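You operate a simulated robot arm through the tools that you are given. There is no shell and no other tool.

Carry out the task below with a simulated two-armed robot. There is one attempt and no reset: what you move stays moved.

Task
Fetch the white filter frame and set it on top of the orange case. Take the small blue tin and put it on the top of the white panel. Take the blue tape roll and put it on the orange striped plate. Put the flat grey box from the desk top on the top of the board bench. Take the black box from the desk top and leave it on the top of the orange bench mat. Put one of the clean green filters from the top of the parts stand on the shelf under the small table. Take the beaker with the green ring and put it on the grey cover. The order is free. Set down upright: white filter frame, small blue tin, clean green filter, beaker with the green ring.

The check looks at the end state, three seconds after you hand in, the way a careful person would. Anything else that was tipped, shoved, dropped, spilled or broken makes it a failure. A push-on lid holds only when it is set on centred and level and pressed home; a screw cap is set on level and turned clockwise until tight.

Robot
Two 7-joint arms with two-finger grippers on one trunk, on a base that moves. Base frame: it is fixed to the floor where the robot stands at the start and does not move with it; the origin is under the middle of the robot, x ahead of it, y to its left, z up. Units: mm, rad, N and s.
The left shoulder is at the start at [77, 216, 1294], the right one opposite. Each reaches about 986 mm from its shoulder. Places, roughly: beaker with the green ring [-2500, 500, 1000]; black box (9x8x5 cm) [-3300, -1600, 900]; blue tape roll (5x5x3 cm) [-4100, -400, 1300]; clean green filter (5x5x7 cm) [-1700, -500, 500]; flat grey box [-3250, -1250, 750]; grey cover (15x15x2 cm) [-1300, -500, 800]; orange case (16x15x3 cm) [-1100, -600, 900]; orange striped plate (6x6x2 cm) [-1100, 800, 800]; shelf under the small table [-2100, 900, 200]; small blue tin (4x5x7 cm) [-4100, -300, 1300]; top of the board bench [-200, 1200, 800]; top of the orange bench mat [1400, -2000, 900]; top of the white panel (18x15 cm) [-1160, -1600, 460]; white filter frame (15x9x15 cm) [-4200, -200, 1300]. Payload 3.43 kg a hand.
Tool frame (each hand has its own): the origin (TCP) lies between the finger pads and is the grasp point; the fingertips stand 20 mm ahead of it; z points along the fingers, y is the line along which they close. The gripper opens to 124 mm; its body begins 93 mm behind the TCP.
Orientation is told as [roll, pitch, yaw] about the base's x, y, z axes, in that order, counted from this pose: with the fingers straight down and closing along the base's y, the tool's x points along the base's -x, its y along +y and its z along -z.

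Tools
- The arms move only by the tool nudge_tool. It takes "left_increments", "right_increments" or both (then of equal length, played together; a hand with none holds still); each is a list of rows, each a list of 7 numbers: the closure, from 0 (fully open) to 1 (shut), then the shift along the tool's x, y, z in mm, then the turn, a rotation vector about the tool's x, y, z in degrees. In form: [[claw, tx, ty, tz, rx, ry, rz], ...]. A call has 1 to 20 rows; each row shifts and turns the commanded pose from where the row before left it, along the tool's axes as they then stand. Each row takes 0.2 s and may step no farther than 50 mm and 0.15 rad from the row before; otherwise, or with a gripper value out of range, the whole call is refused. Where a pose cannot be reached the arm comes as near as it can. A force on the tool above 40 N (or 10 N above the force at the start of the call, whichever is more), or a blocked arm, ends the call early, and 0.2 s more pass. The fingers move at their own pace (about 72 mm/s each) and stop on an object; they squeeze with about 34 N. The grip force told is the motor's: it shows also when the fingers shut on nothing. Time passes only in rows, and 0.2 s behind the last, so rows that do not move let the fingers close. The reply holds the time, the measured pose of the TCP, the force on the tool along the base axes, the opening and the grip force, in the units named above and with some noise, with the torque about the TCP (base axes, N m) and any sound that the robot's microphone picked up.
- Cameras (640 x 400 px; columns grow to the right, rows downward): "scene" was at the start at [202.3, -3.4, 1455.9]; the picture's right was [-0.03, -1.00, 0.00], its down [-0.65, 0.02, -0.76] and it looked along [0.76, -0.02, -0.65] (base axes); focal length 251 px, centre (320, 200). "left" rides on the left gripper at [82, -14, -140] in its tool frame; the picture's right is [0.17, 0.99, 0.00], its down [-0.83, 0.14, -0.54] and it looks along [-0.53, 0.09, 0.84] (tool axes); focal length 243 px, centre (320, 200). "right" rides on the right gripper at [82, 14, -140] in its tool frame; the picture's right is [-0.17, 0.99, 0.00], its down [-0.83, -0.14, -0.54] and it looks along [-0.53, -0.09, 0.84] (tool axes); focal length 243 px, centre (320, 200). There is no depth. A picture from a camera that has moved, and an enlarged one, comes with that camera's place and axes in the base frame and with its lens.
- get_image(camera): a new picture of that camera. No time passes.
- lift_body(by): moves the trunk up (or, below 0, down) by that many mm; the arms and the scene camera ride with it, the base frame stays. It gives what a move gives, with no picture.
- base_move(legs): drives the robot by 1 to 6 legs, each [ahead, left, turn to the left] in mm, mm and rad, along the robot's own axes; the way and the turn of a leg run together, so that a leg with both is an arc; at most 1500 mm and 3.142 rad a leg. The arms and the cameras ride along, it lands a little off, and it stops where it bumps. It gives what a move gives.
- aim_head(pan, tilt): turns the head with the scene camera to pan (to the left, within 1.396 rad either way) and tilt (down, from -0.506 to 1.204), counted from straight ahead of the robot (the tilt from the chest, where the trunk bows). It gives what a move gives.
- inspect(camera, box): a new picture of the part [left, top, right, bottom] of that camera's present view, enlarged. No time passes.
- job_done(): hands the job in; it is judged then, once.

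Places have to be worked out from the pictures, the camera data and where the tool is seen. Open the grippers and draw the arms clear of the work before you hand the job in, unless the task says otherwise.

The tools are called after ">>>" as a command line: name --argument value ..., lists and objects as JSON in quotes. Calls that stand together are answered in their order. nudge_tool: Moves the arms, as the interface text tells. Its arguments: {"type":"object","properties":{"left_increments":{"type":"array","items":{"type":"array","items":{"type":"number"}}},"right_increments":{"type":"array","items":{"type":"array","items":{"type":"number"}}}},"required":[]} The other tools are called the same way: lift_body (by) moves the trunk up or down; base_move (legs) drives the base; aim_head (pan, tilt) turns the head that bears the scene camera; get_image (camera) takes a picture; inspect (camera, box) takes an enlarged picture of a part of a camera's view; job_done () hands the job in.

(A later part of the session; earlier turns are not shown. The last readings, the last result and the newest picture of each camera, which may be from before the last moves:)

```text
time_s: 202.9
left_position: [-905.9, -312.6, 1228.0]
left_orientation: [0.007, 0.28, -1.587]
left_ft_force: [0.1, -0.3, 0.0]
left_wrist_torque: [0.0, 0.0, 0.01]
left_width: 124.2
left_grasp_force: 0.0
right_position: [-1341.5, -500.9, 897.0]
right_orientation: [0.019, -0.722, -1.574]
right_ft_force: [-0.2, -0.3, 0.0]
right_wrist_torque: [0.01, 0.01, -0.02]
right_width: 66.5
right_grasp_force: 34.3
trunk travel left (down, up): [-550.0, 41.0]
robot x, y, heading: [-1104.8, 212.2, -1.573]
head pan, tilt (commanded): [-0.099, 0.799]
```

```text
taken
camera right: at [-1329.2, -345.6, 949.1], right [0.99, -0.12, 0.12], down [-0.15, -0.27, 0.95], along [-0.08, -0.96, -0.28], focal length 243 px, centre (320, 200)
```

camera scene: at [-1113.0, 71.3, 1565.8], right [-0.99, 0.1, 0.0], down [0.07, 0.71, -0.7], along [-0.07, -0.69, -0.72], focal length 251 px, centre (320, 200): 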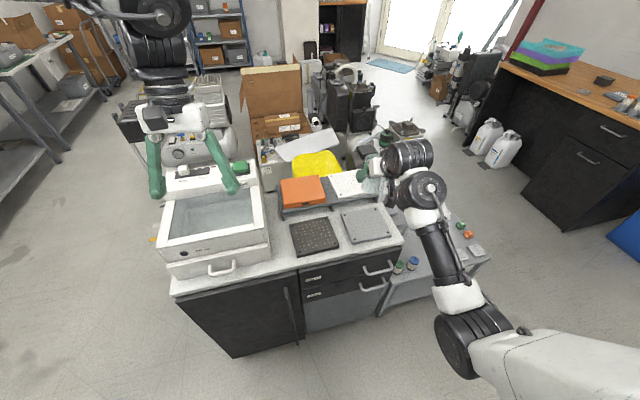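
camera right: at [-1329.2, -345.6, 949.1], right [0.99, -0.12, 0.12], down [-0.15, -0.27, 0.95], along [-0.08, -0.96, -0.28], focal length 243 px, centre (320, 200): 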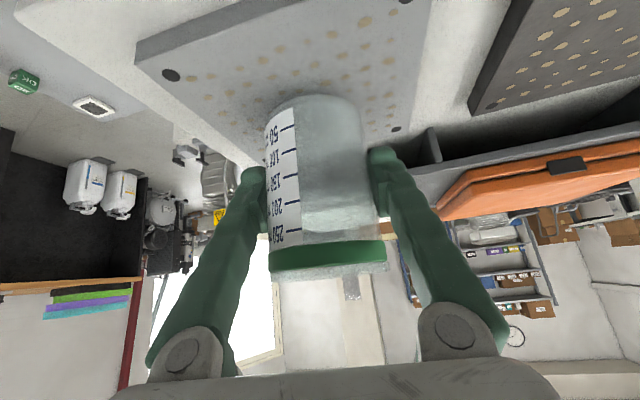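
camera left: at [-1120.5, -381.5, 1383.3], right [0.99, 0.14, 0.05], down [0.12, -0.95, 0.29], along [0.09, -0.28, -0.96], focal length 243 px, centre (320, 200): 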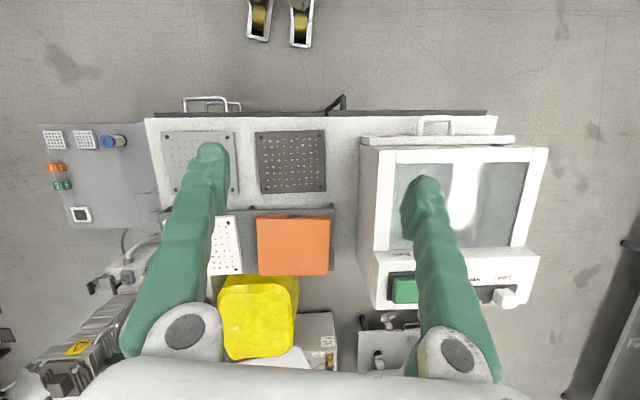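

Very near. I lower in 3 mm steps until contact.

>>> nudge_tool --right_increments '[[1, 2, 0, 2.25, 0, 0, 0], [1, 2, 0, 2.25, 0, 0, 0], [1, 2, 0, 2.25, 0, 0, 0]]'

>>> inspect --camera "right" --box '[220, 50, 420, 175]'

```text
time_s: 203.7
left_position: [-905.2, -311.7, 1228.1]
left_orientation: [0.007, 0.281, -1.586]
left_ft_force: [0.4, -0.3, -0.1]
left_wrist_torque: [0.03, 0.0, -0.01]
left_width: 124.0
left_grasp_force: 0.0
right_position: [-1340.5, -500.2, 887.9]
right_orientation: [0.018, -0.719, -1.573]
right_ft_force: [0.0, 0.5, 0.3]
right_wrist_torque: [-0.01, 0.04, 0.02]
right_width: 66.8
right_grasp_force: 33.5
trunk travel left (down, up): [-550.0, 41.0]
robot x, y, heading: [-1104.9, 211.2, -1.57]
head pan, tilt (commanded): [-0.099, 0.799]
```

```text
3.20 times, centred on (320, 112) of right
camera zoom: at [-1328.3, -345.4, 940.1], right [0.99, -0.12, 0.12], down [-0.15, -0.27, 0.95], along [-0.08, -0.96, -0.28], focal length 776 px, centre (320, 480)
```

zoom: 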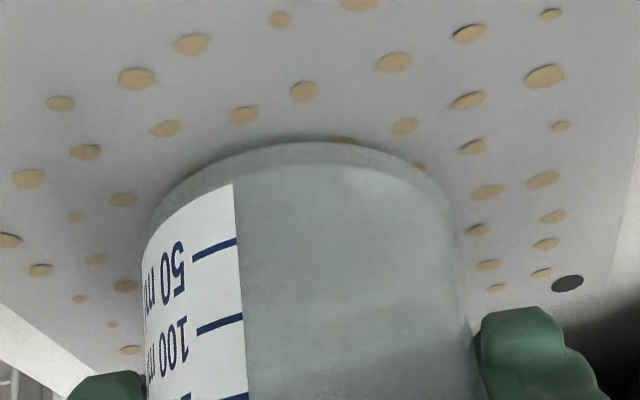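

Still no contact; continue in 2 mm steps.

>>> nudge_tool --right_increments '[[1, 1.3, 0, 1.5, 0, 0, 0], [1, 1.3, 0, 1.5, 0, 0, 0], [1, 1.3, 0, 1.5, 0, 0, 0], [1, 0, 0, 0, 0, 0, 0]]'

>>> inspect --camera "right" --box '[220, 50, 420, 175]'

```text
time_s: 204.7
left_position: [-904.1, -311.0, 1228.9]
left_orientation: [0.007, 0.276, -1.586]
left_ft_force: [-0.3, -0.1, 0.4]
left_wrist_torque: [-0.02, -0.01, -0.01]
left_width: 123.9
left_grasp_force: 0.0
right_position: [-1340.5, -500.1, 887.6]
right_orientation: [0.017, -0.726, -1.572]
right_ft_force: [-1.9, 0.9, 18.4]
right_wrist_torque: [-0.13, 0.52, -0.1]
right_width: 66.7
right_grasp_force: 33.9
trunk travel left (down, up): [-550.0, 41.0]
robot x, y, heading: [-1107.3, 207.3, -1.574]
head pan, tilt (commanded): [-0.099, 0.799]
```

```text
3.20 times, centred on (320, 112) of right
camera zoom: at [-1327.4, -345.4, 937.1], right [0.99, -0.11, 0.12], down [-0.15, -0.26, 0.95], along [-0.08, -0.96, -0.28], focal length 776 px, centre (320, 480)
```

zoom: 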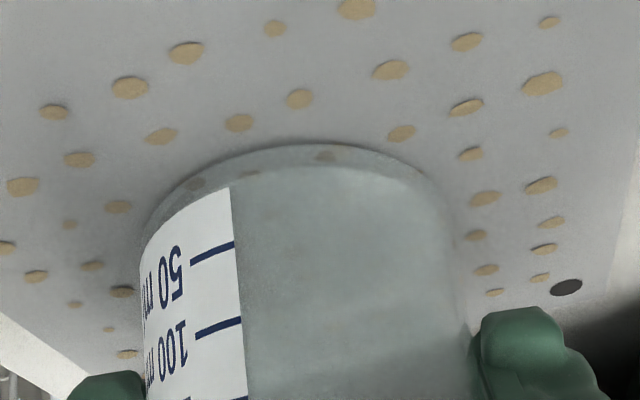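

Contact (18 N). I ease up ~4 mm of command, then open to ~92 mm.

>>> nudge_tool --right_increments '[[1, -2.4, 0, -2.7, 0, 0, 0], [0.7, 0, 0, 0, 0, 0, 0], [0.26, 0, 0, 0, 0, 0, 0], [0.26, 0, 0, 0, 0, 0, 0], [0.26, 0, 0, 0, 0, 0, 0]]'

>>> get_image --camera "right"

```text
time_s: 205.9
left_position: [-905.1, -312.3, 1227.8]
left_orientation: [0.006, 0.281, -1.586]
left_ft_force: [-0.5, -0.1, 0.7]
left_wrist_torque: [-0.02, -0.03, -0.02]
left_width: 124.0
left_grasp_force: 0.1
right_position: [-1340.7, -500.0, 885.3]
right_orientation: [0.017, -0.72, -1.573]
right_ft_force: [0.2, -0.3, 0.6]
right_wrist_torque: [-0.02, 0.0, 0.03]
right_width: 91.7
right_grasp_force: 0.1
trunk travel left (down, up): [-550.0, 41.0]
robot x, y, heading: [-1106.6, 206.7, -1.572]
head pan, tilt (commanded): [-0.099, 0.799]
```

```text
taken
camera right: at [-1328.6, -345.2, 936.7], right [0.99, -0.12, 0.12], down [-0.15, -0.27, 0.95], along [-0.08, -0.96, -0.29], focal length 243 px, centre (320, 200)
```

right: 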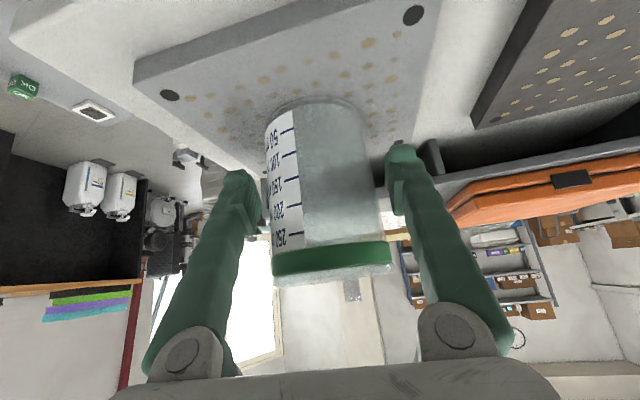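

Released; the beaker stands on the cover. I withdraw along the tool axis (back and up).

>>> nudge_tool --right_increments '[[0.2, 0, 0, -15, 0, 0, 0], [0.1, 0, 0, -30, 0, 0, 0], [0.1, 0, 0, -40, 0, 0, 0], [0.1, 0, 0, -45, 0, 0, 0], [0.1, -10, 0, -45, 0, 0, 0], [0.1, -20, 0, -40, 0, 0, 0]]'

>>> get_image --camera "scene"

>>> get_image --camera "right"

```text
time_s: 207.3
left_position: [-903.2, -312.1, 1227.7]
left_orientation: [0.007, 0.283, -1.586]
left_ft_force: [0.0, 0.7, 0.2]
left_wrist_torque: [0.01, 0.02, 0.02]
left_width: 124.3
left_grasp_force: 0.0
right_position: [-1343.4, -381.4, 1070.1]
right_orientation: [0.016, -0.716, -1.573]
right_ft_force: [-0.2, 0.6, 0.0]
right_wrist_torque: [0.03, 0.01, 0.04]
right_width: 111.8
right_grasp_force: 0.0
trunk travel left (down, up): [-550.0, 41.0]
robot x, y, heading: [-1105.7, 207.7, -1.578]
head pan, tilt (commanded): [-0.099, 0.799]
```

```text
taken
camera scene: at [-1112.2, 71.1, 1565.8], right [-0.99, 0.1, 0.0], down [0.07, 0.71, -0.7], along [-0.07, -0.69, -0.72], focal length 251 px, centre (320, 200)
```

scene: 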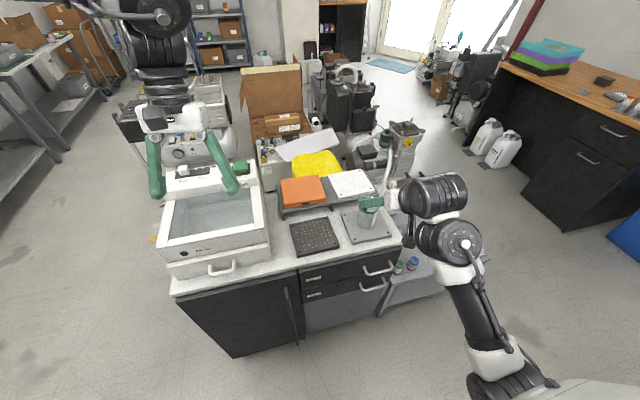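

```text
taken
camera right: at [-1330.9, -226.2, 1121.2], right [0.99, -0.12, 0.12], down [-0.15, -0.27, 0.95], along [-0.08, -0.96, -0.29], focal length 243 px, centre (320, 200)
```

right: 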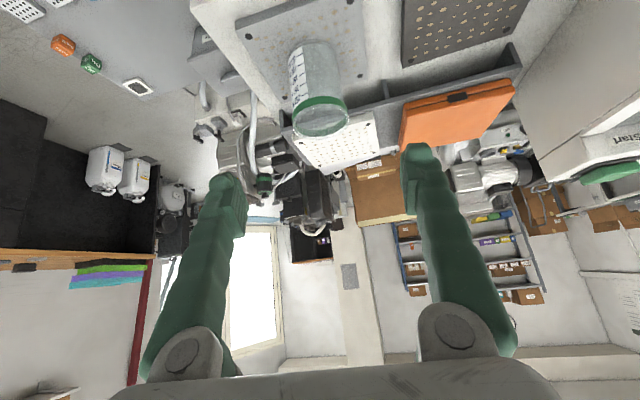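

The beaker stands on the grey cover. While here, I zoom in on the area of the white panel and orange case.

>>> inspect --camera "scene" --box '[230, 90, 390, 215]'

>>> aim_head --pan 0.1 --tilt 0.5

>>> inspect --camera "scene" --box '[240, 140, 440, 280]'

```text
3.20 times, centred on (310, 152) of scene
camera zoom: at [-1112.2, 71.1, 1565.8], right [-0.99, 0.1, 0.0], down [0.07, 0.71, -0.7], along [-0.07, -0.69, -0.72], focal length 803 px, centre (352, 352)
```

zoom: 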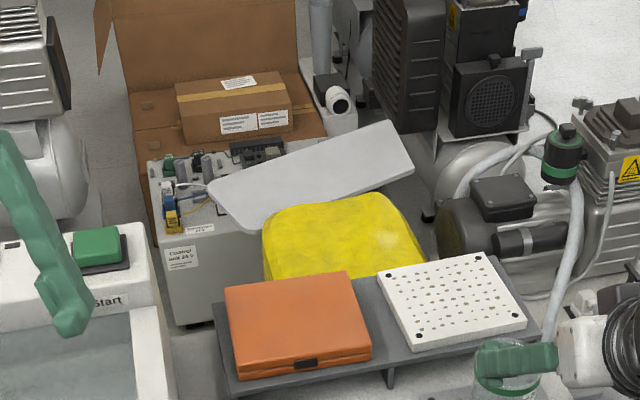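

```text
time_s: 208.1
left_position: [-905.3, -311.8, 1228.2]
left_orientation: [0.007, 0.282, -1.585]
left_ft_force: [-0.3, -0.1, -1.1]
left_wrist_torque: [0.02, -0.02, -0.04]
left_width: 124.0
left_grasp_force: 0.1
right_position: [-1343.9, -380.5, 1070.3]
right_orientation: [0.018, -0.72, -1.573]
right_ft_force: [0.1, -0.4, 0.0]
right_wrist_torque: [0.01, 0.0, -0.02]
right_width: 111.6
right_grasp_force: 0.2
trunk travel left (down, up): [-550.0, 41.0]
robot x, y, heading: [-1100.5, 209.3, -1.571]
head pan, tilt (commanded): [0.099, 0.499]
```

```text
2.86 times, centred on (340, 210) of scene
camera zoom: at [-1095.6, 61.0, 1591.7], right [-1.0, -0.1, 0.0], down [-0.05, 0.48, -0.88], along [0.08, -0.87, -0.48], focal length 717 px, centre (263, 171)
```

zoom: 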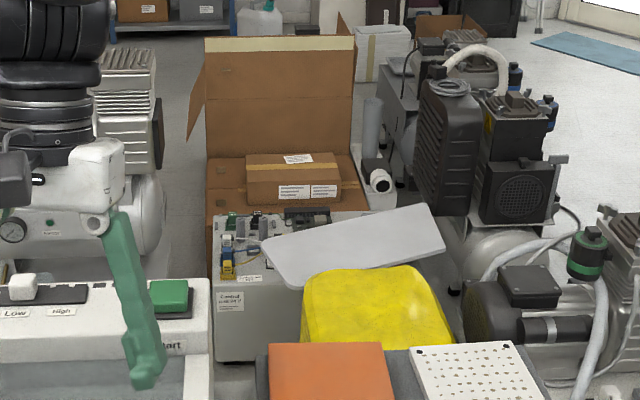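

I now head for the far wall shelf: step forward a little, turn right to face -x, and drive along the corridor with clearance for the right elbow.

>>> base_move --legs '[[130, 0, 0], [0, 0, -1.57], [600, 0, 0], [700, 140, 0], [600, 100, 0]]'

>>> aim_head --pan 0 --tilt 0.2

>>> get_image --camera "scene"

```text
time_s: 226.5
left_position: [-3525.4, -378.2, 1227.5]
left_orientation: [0.006, 0.28, 3.131]
left_ft_force: [0.1, -0.6, 1.0]
left_wrist_torque: [0.02, -0.01, -0.02]
left_width: 124.0
left_grasp_force: 0.1
right_position: [-3596.0, 61.9, 1070.0]
right_orientation: [0.018, -0.718, -3.14]
right_ft_force: [-1.6, 0.1, 0.8]
right_wrist_torque: [-0.02, 0.03, -0.02]
right_width: 111.8
right_grasp_force: 0.1
trunk travel left (down, up): [-550.0, 41.0]
robot x, y, heading: [-3005.5, -174.5, -3.139]
head pan, tilt (commanded): [0.099, 0.499]
```

```text
time_s: 227.3
left_position: [-3526.0, -378.3, 1227.8]
left_orientation: [0.007, 0.282, 3.131]
left_ft_force: [0.1, 1.1, -0.2]
left_wrist_torque: [0.02, -0.01, -0.04]
left_width: 123.8
left_grasp_force: 0.0
right_position: [-3596.3, 60.0, 1069.3]
right_orientation: [0.017, -0.72, -3.141]
right_ft_force: [-0.1, -0.2, 0.6]
right_wrist_torque: [0.0, 0.02, -0.03]
right_width: 111.3
right_grasp_force: 0.1
trunk travel left (down, up): [-550.0, 41.0]
robot x, y, heading: [-3004.7, -178.9, -3.142]
head pan, tilt (commanded): [0.0, 0.201]
```

```text
taken
camera scene: at [-3156.0, -178.8, 1619.4], right [0.0, 1.0, 0.0], down [0.2, 0.0, -0.98], along [-0.98, 0.0, -0.2], focal length 251 px, centre (320, 200)
```

scene: 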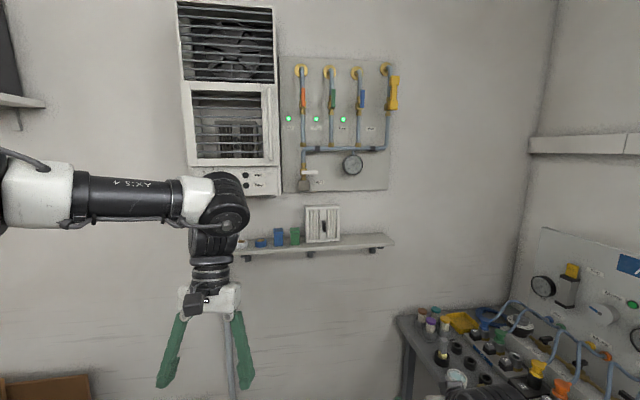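

The wall shelf is ahead with the tape, tins and the white frame. I zoom in.

>>> inspect --camera "scene" --box '[220, 190, 400, 270]'

```text
3.56 times, centred on (310, 230) of scene
camera zoom: at [-3156.0, -178.8, 1619.4], right [0.0, 1.0, 0.0], down [0.2, 0.0, -0.98], along [-0.98, 0.0, -0.2], focal length 892 px, centre (356, 93)
```

zoom: 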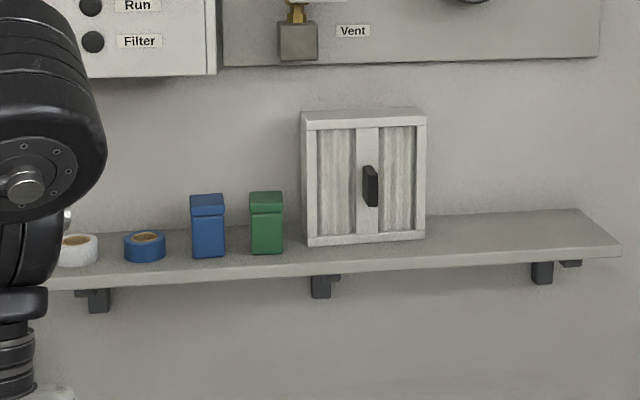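

Shelf items (left to right): white tape, blue tape (y≈-415), blue tin (y≈-348), green tin (y≈-283), white frame (y≈-168) with a black handle on its front; shelf top z≈1232. I drive 250 mm closer for better measurements.

>>> base_move --legs '[[250, 0, 0]]'

>>> aim_head --pan 0 --tilt 0.35

>>> inspect --camera "scene" --box '[200, 100, 420, 250]'

>>> get_image --camera "right"

```text
time_s: 229.4
left_position: [-3774.6, -375.7, 1228.0]
left_orientation: [0.007, 0.281, 3.126]
left_ft_force: [1.0, 0.3, -0.4]
left_wrist_torque: [-0.04, 0.05, 0.0]
left_width: 123.9
left_grasp_force: 0.1
right_position: [-3843.2, 62.4, 1070.3]
right_orientation: [0.018, -0.721, 3.139]
right_ft_force: [0.7, 0.3, -1.0]
right_wrist_torque: [0.01, 0.02, 0.02]
right_width: 111.8
right_grasp_force: 0.0
trunk travel left (down, up): [-550.0, 41.0]
robot x, y, heading: [-3254.1, -175.6, 3.135]
head pan, tilt (commanded): [0.0, 0.201]
```

```text
time_s: 230.1
left_position: [-3776.4, -375.0, 1227.9]
left_orientation: [0.007, 0.281, 3.125]
left_ft_force: [-0.3, 0.2, -0.2]
left_wrist_torque: [0.0, -0.02, 0.06]
left_width: 124.0
left_grasp_force: 0.0
right_position: [-3843.9, 63.7, 1070.4]
right_orientation: [0.019, -0.719, 3.14]
right_ft_force: [-0.6, 0.0, -0.8]
right_wrist_torque: [0.0, -0.01, -0.03]
right_width: 111.5
right_grasp_force: 0.0
trunk travel left (down, up): [-550.0, 41.0]
robot x, y, heading: [-3253.6, -174.7, 3.139]
head pan, tilt (commanded): [0.0, 0.351]
```

```text
2.67 times, centred on (310, 175) of scene
camera zoom: at [-3404.5, -177.9, 1605.4], right [0.0, 1.0, 0.0], down [0.34, 0.0, -0.94], along [-0.94, 0.0, -0.34], focal length 669 px, centre (347, 267)
```

zoom: 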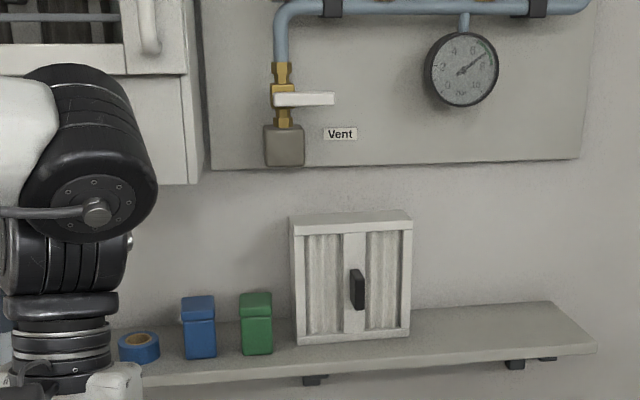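

```text
taken
camera right: at [-3689.2, 51.8, 1120.6], right [-0.12, -0.99, 0.12], down [-0.27, 0.15, 0.95], along [-0.96, 0.08, -0.28], focal length 243 px, centre (320, 200)
```

right: 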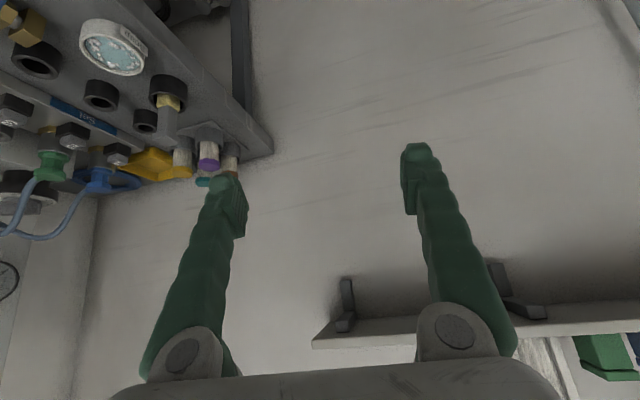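

The vent unit overhangs the left items (y<-368, z>1431), so I'll first take the frame by its top bar with the right hand pointing leftward-down, closing front-to-back. I first strafe left 150 to free the right elbow, then raise the right hand.

>>> base_move --legs '[[0, 150, 0]]'

>>> nudge_tool --right_increments '[[0.1, -26.4, 0, -30.1, 0, 0, 0], [0.1, -26.4, 0, -30.1, 0, 0, 0], [0.1, -26.4, 0, -30.1, 0, 0, 0], [0.1, -26.4, 0, -30.1, 0, 0, 0], [0.1, -26.4, 0, -30.1, 0, 0, 0], [0.1, -26.4, 0, -30.1, 0, 0, 0]]'

>>> aim_head --pan -0.35 --tilt 0.4

>>> get_image --camera "scene"

```text
time_s: 232.7
left_position: [-3776.0, -523.9, 1227.9]
left_orientation: [0.007, 0.279, 3.128]
left_ft_force: [0.1, 0.4, 0.3]
left_wrist_torque: [-0.02, -0.01, -0.03]
left_width: 124.0
left_grasp_force: 0.1
right_position: [-3844.0, -85.1, 1069.1]
right_orientation: [0.019, -0.719, 3.137]
right_ft_force: [0.2, 0.0, -0.6]
right_wrist_torque: [0.01, 0.01, 0.01]
right_width: 111.8
right_grasp_force: 0.1
trunk travel left (down, up): [-550.0, 41.0]
robot x, y, heading: [-3255.5, -327.1, 3.139]
head pan, tilt (commanded): [0.0, 0.351]
```

```text
time_s: 233.7
left_position: [-3776.4, -524.5, 1226.8]
left_orientation: [0.007, 0.282, 3.128]
left_ft_force: [-0.3, -0.9, -1.0]
left_wrist_torque: [0.0, 0.0, 0.06]
left_width: 123.8
left_grasp_force: 0.1
right_position: [-3847.6, -83.9, 1216.3]
right_orientation: [0.028, -0.738, 3.125]
right_ft_force: [-18.7, -9.5, -8.3]
right_wrist_torque: [0.63, 0.36, -1.69]
right_width: 111.4
right_grasp_force: 0.0
right hand out of reach, approached as far as the arm can: row 4
trunk travel left (down, up): [-550.0, 41.0]
robot x, y, heading: [-3255.4, -324.1, 3.14]
head pan, tilt (commanded): [0.0, 0.351]
stopped in row 4 (right hand): the force on the tool passed its limit at 89 N (the readings are from after the stop); the commanded pose is now the measured one
```

```text
time_s: 234.5
left_position: [-3775.3, -523.9, 1227.8]
left_orientation: [0.006, 0.279, 3.126]
left_ft_force: [0.4, 0.2, -0.2]
left_wrist_torque: [0.04, 0.01, 0.05]
left_width: 124.0
left_grasp_force: 0.2
right_position: [-3846.7, -84.2, 1217.3]
right_orientation: [0.029, -0.739, 3.127]
right_ft_force: [-30.1, -16.2, -19.1]
right_wrist_torque: [0.98, 1.53, -2.86]
right_width: 111.3
right_grasp_force: 0.1
trunk travel left (down, up): [-550.0, 41.0]
robot x, y, heading: [-3254.9, -324.6, 3.139]
head pan, tilt (commanded): [-0.351, 0.4]
```

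```text
taken
camera scene: at [-3398.1, -294.5, 1600.9], right [0.35, 0.94, 0.0], down [0.36, -0.13, -0.92], along [-0.86, 0.32, -0.39], focal length 251 px, centre (320, 200)
```

scene: 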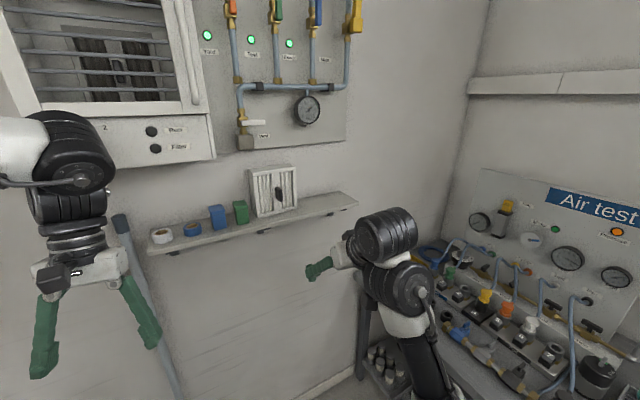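

The right arm again hits its folded-wrist limit. I lower it back 70 mm to relieve, then rotate the hand about the vertical to point left, which should bring the elbow outward.

>>> nudge_tool --right_increments '[[0.1, 13, 0, 15, 0, 0, 0], [0.1, 26.4, 0, 30.1, 0, 0, 0], [0.1, 20, 0, 22, 0, 0, 0], [0.1, 0, 0, 0, -5.3, 0, -6], [0.1, 0, 0, 0, -5.3, 0, -6], [0.1, 0, 0, 0, -5.3, 0, -6], [0.1, 0, 0, 0, -5.3, 0, -6], [0.1, 0, 0, 0, -5.3, 0, -6]]'

>>> get_image --camera "scene"

```text
time_s: 236.0
left_position: [-3776.3, -526.4, 1226.7]
left_orientation: [0.006, 0.282, 3.124]
left_ft_force: [0.0, -0.8, -0.5]
left_wrist_torque: [0.03, 0.0, 0.0]
left_width: 123.9
left_grasp_force: 0.0
right_position: [-3845.6, -194.9, 1166.3]
right_orientation: [-0.254, -0.718, -2.28]
right_ft_force: [0.3, 0.2, 0.1]
right_wrist_torque: [0.05, -0.04, -0.04]
right_width: 111.4
right_grasp_force: 0.1
trunk travel left (down, up): [-550.0, 41.0]
robot x, y, heading: [-3255.9, -327.2, 3.146]
head pan, tilt (commanded): [-0.351, 0.4]
stopped in row 7 (right hand): the arm was blocked; the commanded pose is now the measured one
```

```text
taken
camera scene: at [-3398.2, -298.3, 1600.9], right [0.35, 0.94, 0.0], down [0.37, -0.13, -0.92], along [-0.86, 0.32, -0.39], focal length 251 px, centre (320, 200)
```

scene: 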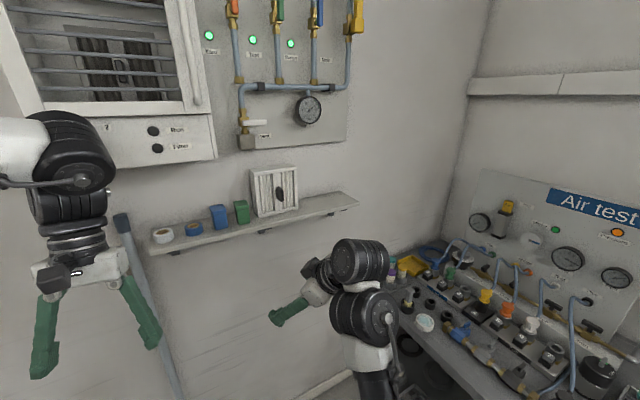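

The arm swung with the turn and then stopped. I rotate it back to forward-pointing and lower it a little; for the frame I'll rather use the left arm (elbow out) top-down.

>>> nudge_tool --right_increments '[[0.1, 0, 0, 0, 5.3, 0, 6], [0.1, 0, 0, 0, 5.3, 0, 6], [0.1, 0, 0, 0, 5.3, 0, 6], [0.1, 0, 0, 0, 5.3, 0, 6], [0.1, 0, 0, 0, 5.3, 0, 6], [0.1, 0, 0, 0, 5.3, 0, 6]]'

>>> get_image --camera "scene"

```text
time_s: 237.4
left_position: [-3776.2, -522.8, 1226.6]
left_orientation: [0.006, 0.281, 3.123]
left_ft_force: [0.4, 0.4, -0.5]
left_wrist_torque: [0.03, 0.0, 0.0]
left_width: 124.1
left_grasp_force: 0.0
right_position: [-3846.1, -194.4, 1167.2]
right_orientation: [-0.173, -0.864, 3.119]
right_ft_force: [-0.9, -0.1, 0.0]
right_wrist_torque: [-0.02, 0.01, 0.01]
right_width: 111.6
right_grasp_force: 0.1
trunk travel left (down, up): [-550.0, 41.0]
robot x, y, heading: [-3254.1, -328.5, 3.135]
head pan, tilt (commanded): [-0.351, 0.4]
```

```text
taken
camera scene: at [-3398.7, -295.0, 1600.9], right [0.35, 0.94, 0.0], down [0.37, -0.13, -0.92], along [-0.86, 0.32, -0.39], focal length 251 px, centre (320, 200)
```

scene: 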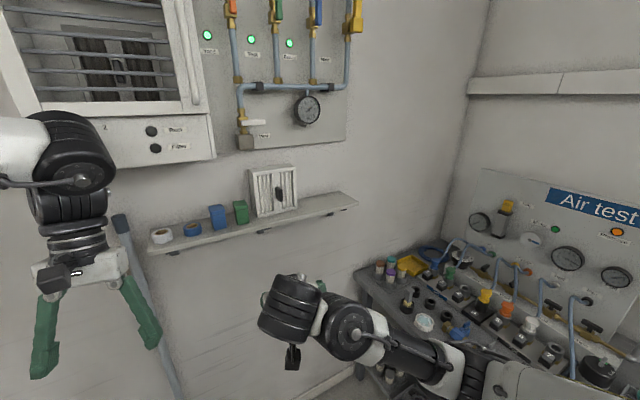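

The arm's posture changed favourably: the elbow is now out to the right. I level the hand, raise it 130 mm, and begin rotating it to point left.

>>> nudge_tool --right_increments '[[0.1, 0, 0, 0, -5, 4.1, 0], [0.1, 0, 0, 0, -5, 4.1, 0], [0.1, -21.5, 0, -24.4, 0, 0, 0], [0.1, -21.5, 0, -24.4, 0, 0, 0], [0.1, -21.5, 0, -24.4, 0, 0, 0], [0.1, -21.5, 0, -24.4, 0, 0, 0], [0.1, 0, 0, 0, -5.4, 0, -6.2], [0.1, 0, 0, 0, -5.4, 0, -6.2], [0.1, 0, 0, 0, -5.4, 0, -6.2], [0.1, 0, 0, 0, -5.4, 0, -6.2]]'

>>> get_image --camera "scene"

```text
time_s: 239.5
left_position: [-3776.8, -523.2, 1226.2]
left_orientation: [0.008, 0.281, 3.124]
left_ft_force: [-0.9, 0.3, -0.7]
left_wrist_torque: [0.01, -0.04, -0.01]
left_width: 123.9
left_grasp_force: 0.1
right_position: [-3848.8, -192.6, 1213.1]
right_orientation: [0.027, -0.741, -2.762]
right_ft_force: [-3.2, -3.2, -1.1]
right_wrist_torque: [0.13, 0.0, -0.33]
right_width: 111.6
right_grasp_force: 0.1
right hand out of reach, approached as far as the arm can: row 4, 5, 6
trunk travel left (down, up): [-550.0, 41.0]
robot x, y, heading: [-3253.9, -325.6, 3.137]
head pan, tilt (commanded): [-0.351, 0.4]
stopped in row 10 (right hand): the force on the tool passed its limit at 132 N (the readings are from after the stop); the commanded pose is now the measured one
```

```text
taken
camera scene: at [-3398.4, -295.1, 1600.9], right [0.35, 0.94, 0.0], down [0.37, -0.13, -0.92], along [-0.86, 0.32, -0.39], focal length 251 px, centre (320, 200)
```

scene: 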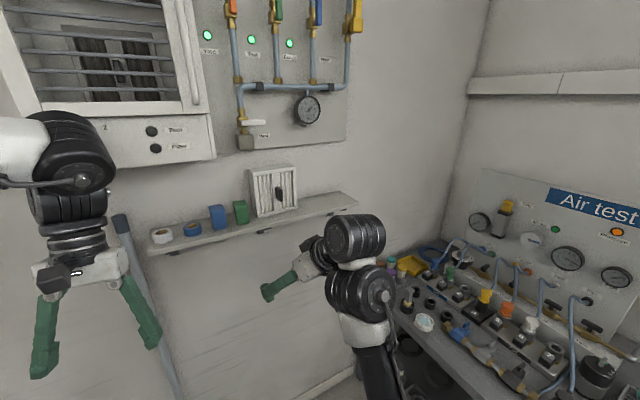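

It flipped back to the low elbow. I undo the rotation (which put the elbow out), move forward a bit, then pitch the fingers down to recover the original elbow-out posture.

>>> nudge_tool --right_increments '[[0.1, 15, 0, 17, 0, 0, 0], [0.1, 15, 0, 17, 0, 0, 0], [0.1, 0, 0, 0, 5.4, 0, 6.2], [0.1, 0, 0, 0, 5.4, 0, 6.2], [0.1, 0, 0, 0, 5.4, 0, 6.2], [0.1, 0, 0, 0, 5.4, 0, 6.2], [0.1, -22, 0, 20, 0, 0, 0], [0.1, -22, 0, 20, 0, 0, 0]]'

>>> get_image --camera "scene"

```text
time_s: 241.3
left_position: [-3776.8, -523.8, 1227.9]
left_orientation: [0.007, 0.283, 3.125]
left_ft_force: [-0.2, -1.3, 0.6]
left_wrist_torque: [0.0, -0.01, 0.0]
left_width: 124.1
left_grasp_force: 0.1
right_position: [-3907.4, -184.8, 1168.0]
right_orientation: [0.042, -0.722, 2.939]
right_ft_force: [0.6, 1.4, 0.3]
right_wrist_torque: [0.0, -0.01, 0.01]
right_width: 111.6
right_grasp_force: 0.0
trunk travel left (down, up): [-550.0, 41.0]
robot x, y, heading: [-3254.7, -323.5, 3.137]
head pan, tilt (commanded): [-0.351, 0.4]
```

```text
taken
camera scene: at [-3399.1, -294.6, 1600.8], right [0.35, 0.94, 0.0], down [0.37, -0.13, -0.92], along [-0.86, 0.32, -0.39], focal length 251 px, centre (320, 200)
```

scene: 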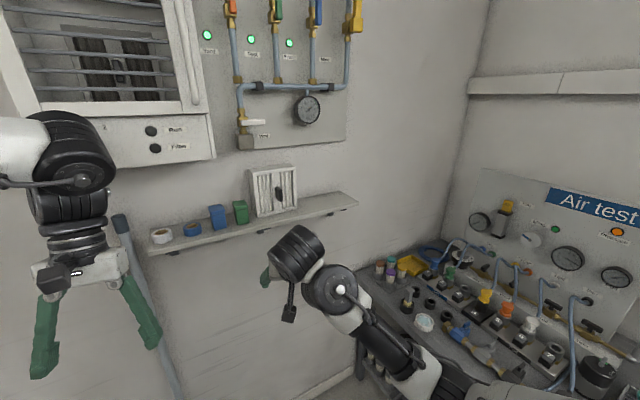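

Elbow is out to the right again. Now I pitch the fingers toward straight down.

>>> nudge_tool --right_increments '[[0.1, 0, 0, 0, 0, 8, 0], [0.1, 0, 0, 0, 0, 8, 0], [0.1, 0, 0, 0, 0, 8, 0], [0.1, 0, 0, 0, 0, 8, 0], [0.1, 0, 0, 0, 0, 8, 0]]'

>>> get_image --camera "scene"

```text
time_s: 242.5
left_position: [-3776.6, -523.7, 1227.1]
left_orientation: [0.007, 0.282, 3.124]
left_ft_force: [0.0, -0.3, -0.6]
left_wrist_torque: [0.05, -0.01, 0.01]
left_width: 123.9
left_grasp_force: 0.1
right_position: [-3878.9, -147.3, 1040.7]
right_orientation: [0.035, -0.166, 2.962]
right_ft_force: [-0.2, -0.1, -0.3]
right_wrist_torque: [0.0, 0.0, 0.03]
right_width: 111.5
right_grasp_force: 0.1
right hand out of reach, approached as far as the arm can: row 2, 3, 4, 5
trunk travel left (down, up): [-550.0, 41.0]
robot x, y, heading: [-3255.0, -325.5, 3.139]
head pan, tilt (commanded): [-0.351, 0.4]
```

```text
taken
camera scene: at [-3399.4, -294.0, 1600.6], right [0.35, 0.94, 0.0], down [0.37, -0.13, -0.92], along [-0.86, 0.32, -0.39], focal length 251 px, centre (320, 200)
```

scene: 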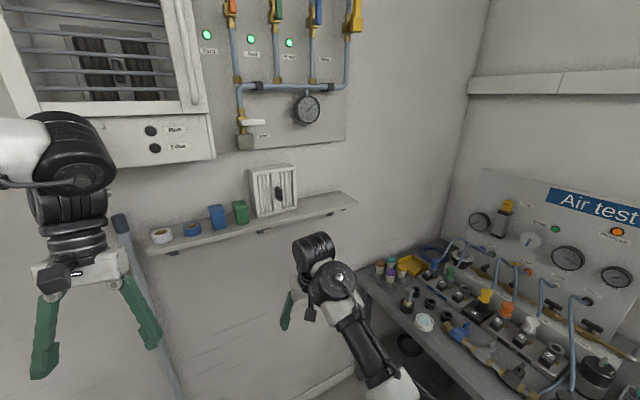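

Almost fingers-down now. I try raising the hand and moving it outward to regain the normal posture.

>>> nudge_tool --right_increments '[[0.1, -6, -15, -36, 0, 0, 0], [0.1, -6, -15, -36, 0, 0, 0], [0.1, -6, -15, -36, 0, 0, 0], [0.1, -6, -15, -36, 0, 2.5, 0], [0.1, -6, -15, -36, 0, 2.5, 0], [0.1, 0, 0, 0, 0, 3, 0]]'

>>> get_image --camera "scene"

```text
time_s: 243.9
left_position: [-3776.8, -523.1, 1226.5]
left_orientation: [0.007, 0.28, 3.124]
left_ft_force: [0.6, 0.3, 0.8]
left_wrist_torque: [-0.03, 0.01, 0.0]
left_width: 123.8
left_grasp_force: 0.0
right_position: [-3871.6, -153.5, 1024.3]
right_orientation: [0.032, -0.116, 2.964]
right_ft_force: [0.2, -0.1, -0.2]
right_wrist_torque: [0.05, -0.04, -0.02]
right_width: 111.7
right_grasp_force: 0.0
right hand out of reach, approached as far as the arm can: row 1, 2, 3, 4, 5, 6
trunk travel left (down, up): [-550.0, 41.0]
robot x, y, heading: [-3258.6, -325.9, 3.139]
head pan, tilt (commanded): [-0.351, 0.4]
```

```text
taken
camera scene: at [-3398.4, -294.8, 1600.9], right [0.35, 0.94, 0.0], down [0.37, -0.13, -0.92], along [-0.86, 0.32, -0.39], focal length 251 px, centre (320, 200)
```

scene: 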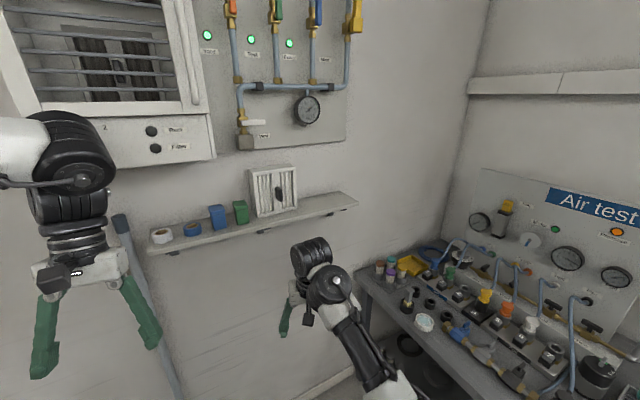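

The low-elbow branch is limited by the wrist. I'll back away and stretch the right arm out nearly straight, then flex the hand down and draw it back so that the elbow comes up.

>>> base_move --legs '[[-400, 0, 0]]'

>>> nudge_tool --right_increments '[[0.1, -20, 0, 20, 0, -8, 0], [0.1, -20, 0, 20, 0, -8, 0], [0.1, -20, 0, 20, 0, -8, 0], [0.1, -20, 0, 20, 0, -8, 0], [0.1, -30, 0, 20, 0, -8, 0], [0.1, -35, 0, 20, 0, -8, 0], [0.1, -35, 0, 25, 0, -8, 0], [0.1, -35, 0, 25, 0, -4, 0], [0.1, -35, 0, 25, 0, 0, 0], [0.1, -35, 0, 25, 0, 0, 0]]'

>>> get_image --camera "scene"

```text
time_s: 246.9
left_position: [-3372.3, -525.6, 1227.2]
left_orientation: [0.006, 0.282, 3.129]
left_ft_force: [-0.2, -0.1, 0.1]
left_wrist_torque: [0.03, 0.0, -0.01]
left_width: 124.2
left_grasp_force: 0.0
right_position: [-3468.4, -154.1, 1024.2]
right_orientation: [0.03, -0.114, 2.967]
right_ft_force: [-0.2, 0.2, -0.3]
right_wrist_torque: [0.01, 0.0, -0.01]
right_width: 111.4
right_grasp_force: 0.1
trunk travel left (down, up): [-550.0, 41.0]
robot x, y, heading: [-2850.4, -326.4, -3.144]
head pan, tilt (commanded): [-0.351, 0.4]
```

```text
time_s: 249.1
left_position: [-3373.0, -525.3, 1226.3]
left_orientation: [0.005, 0.282, 3.128]
left_ft_force: [-1.0, 0.0, 0.2]
left_wrist_torque: [0.0, -0.01, 0.0]
left_width: 124.2
left_grasp_force: 0.1
right_position: [-3791.8, -96.2, 1066.7]
right_orientation: [0.079, -1.162, 2.901]
right_ft_force: [-0.8, 0.2, -0.4]
right_wrist_torque: [-0.02, 0.09, -0.01]
right_width: 111.6
right_grasp_force: 0.1
trunk travel left (down, up): [-550.0, 41.0]
robot x, y, heading: [-2850.9, -328.0, -3.14]
head pan, tilt (commanded): [-0.351, 0.4]
```

```text
taken
camera scene: at [-2995.8, -296.1, 1601.0], right [0.34, 0.94, 0.0], down [0.37, -0.13, -0.92], along [-0.86, 0.32, -0.39], focal length 251 px, centre (320, 200)
```

scene: 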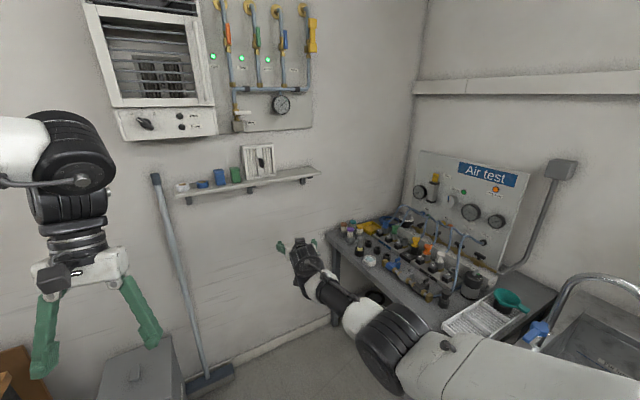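

The arm is stretched out. I raise the hand to about shoulder height while keeping it extended.

>>> nudge_tool --right_increments '[[0.1, -39.5, 0, -8.6, 0, 0, 0], [0.1, -39.5, 0, -8.6, 0, 0, 0], [0.1, -39.5, 0, -8.6, 0, 0, 0], [0.1, -39.5, 0, -8.6, 0, 0, 0], [0.1, -39.5, 0, -8.6, 0, 0, 0], [0.1, -39.5, 0, -8.6, 0, 0, 0], [0.1, -39.5, 0, -8.6, 0, 0, 0], [0.1, -39.5, 0, -8.6, 0, 0, 0]]'

>>> get_image --camera "scene"

```text
time_s: 250.9
left_position: [-3370.2, -523.8, 1228.7]
left_orientation: [0.009, 0.279, 3.127]
left_ft_force: [-0.4, -0.4, 0.4]
left_wrist_torque: [-0.02, 0.01, 0.01]
left_width: 123.9
left_grasp_force: 0.0
right_position: [-3843.1, -76.8, 1384.8]
right_orientation: [0.078, -1.162, 2.899]
right_ft_force: [0.0, 0.3, -0.5]
right_wrist_torque: [-0.03, 0.04, -0.02]
right_width: 111.5
right_grasp_force: 0.1
right hand out of reach, approached as far as the arm can: row 8
trunk travel left (down, up): [-550.0, 41.0]
robot x, y, heading: [-2851.9, -325.6, -3.146]
head pan, tilt (commanded): [-0.351, 0.4]
```

```text
taken
camera scene: at [-2993.2, -294.4, 1601.0], right [0.34, 0.94, 0.0], down [0.36, -0.13, -0.92], along [-0.87, 0.32, -0.39], focal length 251 px, centre (320, 200)
```

scene: 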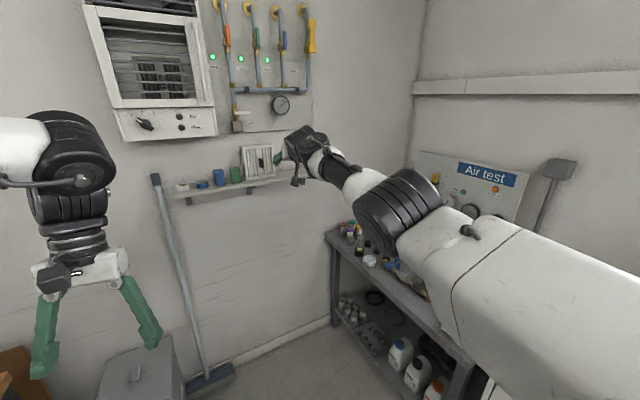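

Arm is nearly straight at shoulder height. Now I flex the hand down about the wrist.

>>> nudge_tool --right_increments '[[0.1, 35, 0, 0, 0, 8, 0], [0.1, 35, 0, 0, 0, 8, 0], [0.1, 35, 0, 0, 0, 8, 0], [0.1, 35, 0, 0, 0, 8, 0], [0.1, 35, 0, 0, 0, 8, 0], [0.1, 35, 0, 0, 0, 8, 0]]'

>>> get_image --camera "scene"

```text
time_s: 252.3
left_position: [-3372.3, -524.7, 1227.4]
left_orientation: [0.006, 0.282, 3.127]
left_ft_force: [0.8, 0.4, -0.6]
left_wrist_torque: [0.02, 0.02, -0.01]
left_width: 123.8
left_grasp_force: 0.1
right_position: [-3702.3, -105.2, 1234.7]
right_orientation: [0.032, -0.324, 2.961]
right_ft_force: [-0.4, -0.2, -0.3]
right_wrist_torque: [0.01, -0.03, 0.0]
right_width: 111.7
right_grasp_force: 0.1
right hand out of reach, approached as far as the arm can: row 2
trunk travel left (down, up): [-550.0, 41.0]
robot x, y, heading: [-2855.5, -327.9, -3.144]
head pan, tilt (commanded): [-0.351, 0.4]
```

```text
taken
camera scene: at [-2995.7, -294.8, 1600.8], right [0.34, 0.94, 0.0], down [0.37, -0.13, -0.92], along [-0.86, 0.32, -0.39], focal length 251 px, centre (320, 200)
```

scene: 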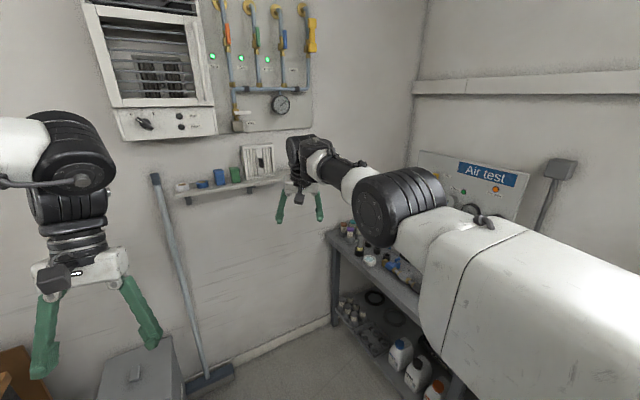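

Working: fingers nearly down with the arm high. I finish the pitch and draw the hand back toward the robot.

>>> nudge_tool --right_increments '[[0.1, 35, 0, 0, 0, 8, 0], [0.1, 35, 0, 0, 0, 8, 0], [0.1, 10, 0, 0, 0, 2.5, 0], [0.1, 40, -5, 0, 0, 0, 0], [0.1, 40, -5, 0, 0, 0, 0], [0.1, 40, -5, 0, 0, 0, 0]]'

>>> get_image --camera "scene"

```text
time_s: 253.3
left_position: [-3371.6, -527.3, 1226.0]
left_orientation: [0.007, 0.284, 3.127]
left_ft_force: [-0.1, -0.1, 1.0]
left_wrist_torque: [0.03, 0.0, 0.0]
left_width: 124.1
left_grasp_force: 0.1
right_position: [-3595.8, -124.7, 1214.4]
right_orientation: [-0.057, 0.05, 3.027]
right_ft_force: [-6.2, 2.5, -12.6]
right_wrist_torque: [-0.31, -0.05, 0.15]
right_width: 111.7
right_grasp_force: 0.0
right hand out of reach, approached as far as the arm can: row 4, 5
trunk travel left (down, up): [-550.0, 41.0]
robot x, y, heading: [-2850.4, -324.9, -3.141]
head pan, tilt (commanded): [-0.351, 0.4]
stopped in row 5 (right hand): the force on the tool passed its limit at 182 N (the readings are from after the stop); the commanded pose is now the measured one
```

```text
taken
camera scene: at [-2994.4, -297.7, 1601.2], right [0.34, 0.94, 0.0], down [0.37, -0.13, -0.92], along [-0.87, 0.32, -0.39], focal length 251 px, centre (320, 200)
```

scene: 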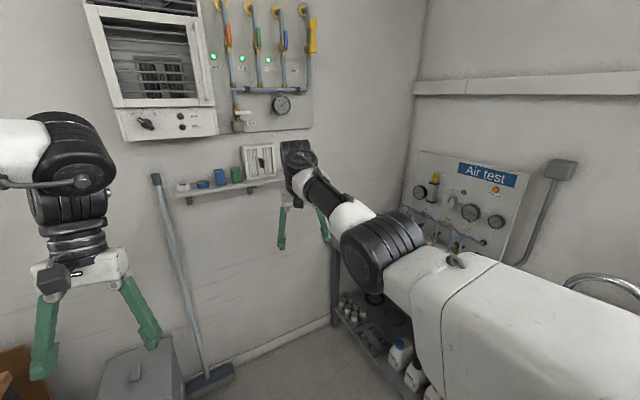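

The folded wrist limits this branch, so I'll park the right arm in its pitched pose (good for desk objects) and use the left arm top-down for the wall shelf. First I return the right hand to pitch ≈-0.72 and lower it.

>>> nudge_tool --right_increments '[[0.1, -35, 0, 0, 0, -8, 0], [0.1, -35, 0, 0, 0, -8, 0], [0.1, -35, 0, 0, 0, -8, 0], [0.1, -35, 0, 0, 0, -8, 0], [0.1, -35, 0, 0, 0, -8, 0], [0.1, 0, 0, 0, 3, -4, 3], [0.1, 30, 0, 20, 0, 0, 0], [0.1, 30, 0, 20, 0, 0, 0], [0.1, 30, 0, 20, 0, 0, 0], [0.1, 39, 0, -1, 0, 0, 0], [0.1, 39, 0, -1, 0, 0, 0], [0.1, 39, -5, -1, 0, 0, 0], [0.1, 39, -5, -1, 0, 0, 0], [0.1, 39, -5, -1, 0, 0, 0]]'

>>> get_image --camera "scene"

```text
time_s: 256.3
left_position: [-3370.1, -525.3, 1226.2]
left_orientation: [0.009, 0.281, 3.128]
left_ft_force: [0.3, 0.3, 0.7]
left_wrist_torque: [-0.01, 0.04, 0.02]
left_width: 123.9
left_grasp_force: 0.0
right_position: [-3581.2, -110.6, 1026.0]
right_orientation: [-0.081, -0.72, 3.01]
right_ft_force: [-0.6, 0.8, 0.1]
right_wrist_torque: [-0.01, 0.0, -0.02]
right_width: 111.8
right_grasp_force: 0.1
trunk travel left (down, up): [-550.0, 41.0]
robot x, y, heading: [-2850.7, -327.6, -3.144]
head pan, tilt (commanded): [-0.351, 0.4]
```

```text
taken
camera scene: at [-2993.8, -294.7, 1601.0], right [0.34, 0.94, 0.0], down [0.36, -0.13, -0.92], along [-0.87, 0.32, -0.39], focal length 251 px, centre (320, 200)
```

scene: 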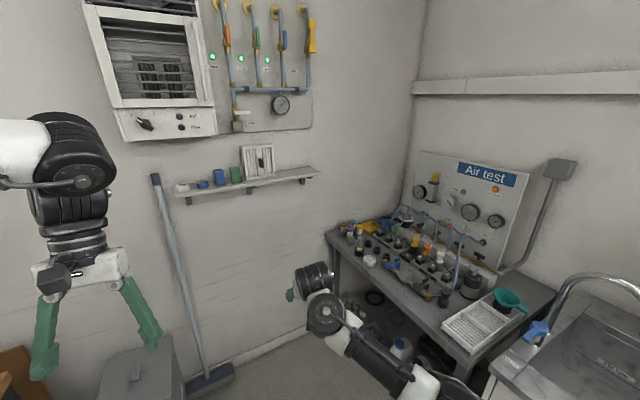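

Right arm parked. Now the left hand: level it to straight down and rotate it about its axis by -90° so it closes front-to-back.

>>> nudge_tool --left_increments '[[0, -10, 0, 0, 0, -8, 0], [0, -10, 0, 0, 0, -8, 0], [0, 0, 0, 0, 0, 0, -8.4], [0, 0, 0, 0, 0, 0, -8.4], [0, 0, 0, 0, 0, 0, -8.4], [0, 0, 0, 0, 0, 0, -8.4], [0, 0, 0, 0, 0, 0, -8.4], [0, 0, 0, 0, 0, 0, -8.4]]'

>>> aim_head --pan 0.2 --tilt 0.4

>>> get_image --camera "scene"

```text
time_s: 258.1
left_position: [-3390.1, -524.1, 1220.7]
left_orientation: [0.01, 0.001, -2.913]
left_ft_force: [0.4, 0.5, 0.1]
left_wrist_torque: [-0.01, 0.01, 0.0]
left_width: 124.1
left_grasp_force: 0.0
left hand out of reach, approached as far as the arm can: row 5, 6, 7, 8
right_position: [-3583.0, -110.2, 1026.9]
right_orientation: [-0.081, -0.72, 3.009]
right_ft_force: [-0.2, 0.2, 0.6]
right_wrist_torque: [0.0, -0.02, -0.02]
right_width: 111.5
right_grasp_force: 0.1
trunk travel left (down, up): [-550.0, 41.0]
robot x, y, heading: [-2848.8, -327.7, -3.14]
head pan, tilt (commanded): [-0.351, 0.4]
```

```text
time_s: 259.1
left_position: [-3391.2, -524.9, 1220.6]
left_orientation: [0.008, 0.001, -2.914]
left_ft_force: [-0.9, -0.4, 0.1]
left_wrist_torque: [0.02, -0.01, -0.01]
left_width: 123.9
left_grasp_force: 0.0
right_position: [-3583.7, -111.4, 1026.7]
right_orientation: [-0.081, -0.719, 3.009]
right_ft_force: [0.4, 0.3, -0.5]
right_wrist_torque: [0.02, 0.04, 0.01]
right_width: 111.6
right_grasp_force: 0.1
trunk travel left (down, up): [-550.0, 41.0]
robot x, y, heading: [-2852.5, -324.4, -3.143]
head pan, tilt (commanded): [0.201, 0.4]
```

```text
taken
camera scene: at [-2998.6, -345.6, 1600.9], right [-0.2, 0.98, 0.0], down [0.38, 0.08, -0.92], along [-0.9, -0.18, -0.39], focal length 251 px, centre (320, 200)
```

scene: 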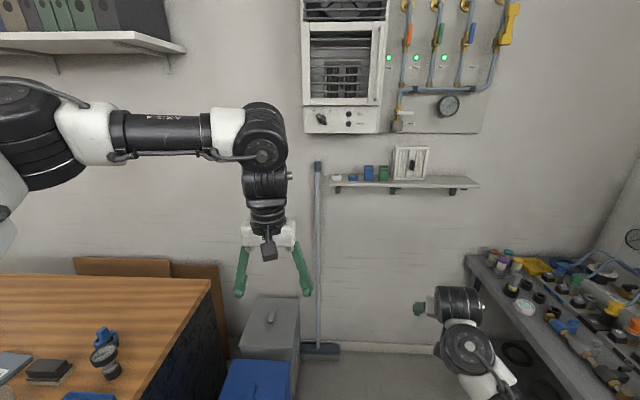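

The left hand's roll is near its limit that way. I'll instead use a forward-pitched left hand for the tin (its left neighbour, the tape, is low). I undo the roll, extend the left hand forward, and pitch it to about -0.72.

>>> nudge_tool --left_increments '[[0, 0, 0, 0, 0, 0, 7], [0, 0, 0, 0, 0, 0, 6.8], [0, -40, 0, 0, 0, 0, 0], [0, -40, 0, 0, 0, 0, 0], [0, -40, 0, 0, 0, 0, 0], [0, -40, 0, 0, 0, 0, 0], [0, -20, 0, 10, 0, -8, 0], [0, -10, 0, 10, 0, -8, 0], [0, 0, 0, 10, 0, -8, 0], [0, 0, 0, 10, 0, -8, 0], [0, 0, 0, 10, 0, -8, 0]]'

>>> get_image --camera "scene"

```text
time_s: 261.5
left_position: [-3593.2, -523.0, 1175.6]
left_orientation: [0.006, -0.698, 3.127]
left_ft_force: [0.0, -0.1, -0.8]
left_wrist_torque: [0.0, -0.05, 0.07]
left_width: 124.0
left_grasp_force: 0.1
right_position: [-3583.0, -111.0, 1027.4]
right_orientation: [-0.081, -0.718, 3.011]
right_ft_force: [0.4, -0.1, 0.4]
right_wrist_torque: [0.0, -0.02, 0.01]
right_width: 111.6
right_grasp_force: 0.0
trunk travel left (down, up): [-550.0, 41.0]
robot x, y, heading: [-2848.2, -325.9, -3.145]
head pan, tilt (commanded): [0.201, 0.4]
```

```text
taken
camera scene: at [-2998.4, -346.7, 1600.9], right [-0.2, 0.98, 0.0], down [0.38, 0.08, -0.92], along [-0.9, -0.18, -0.39], focal length 251 px, centre (320, 200)
```

scene: 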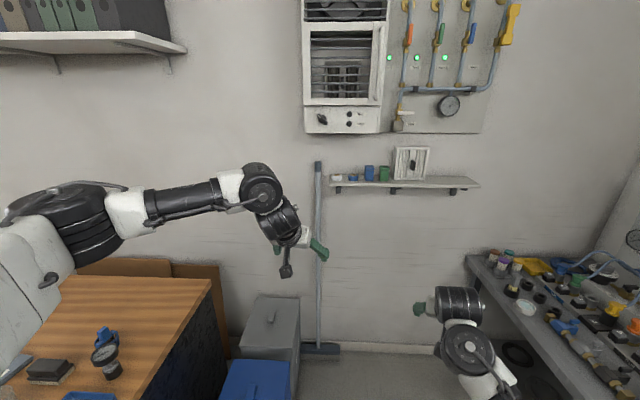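

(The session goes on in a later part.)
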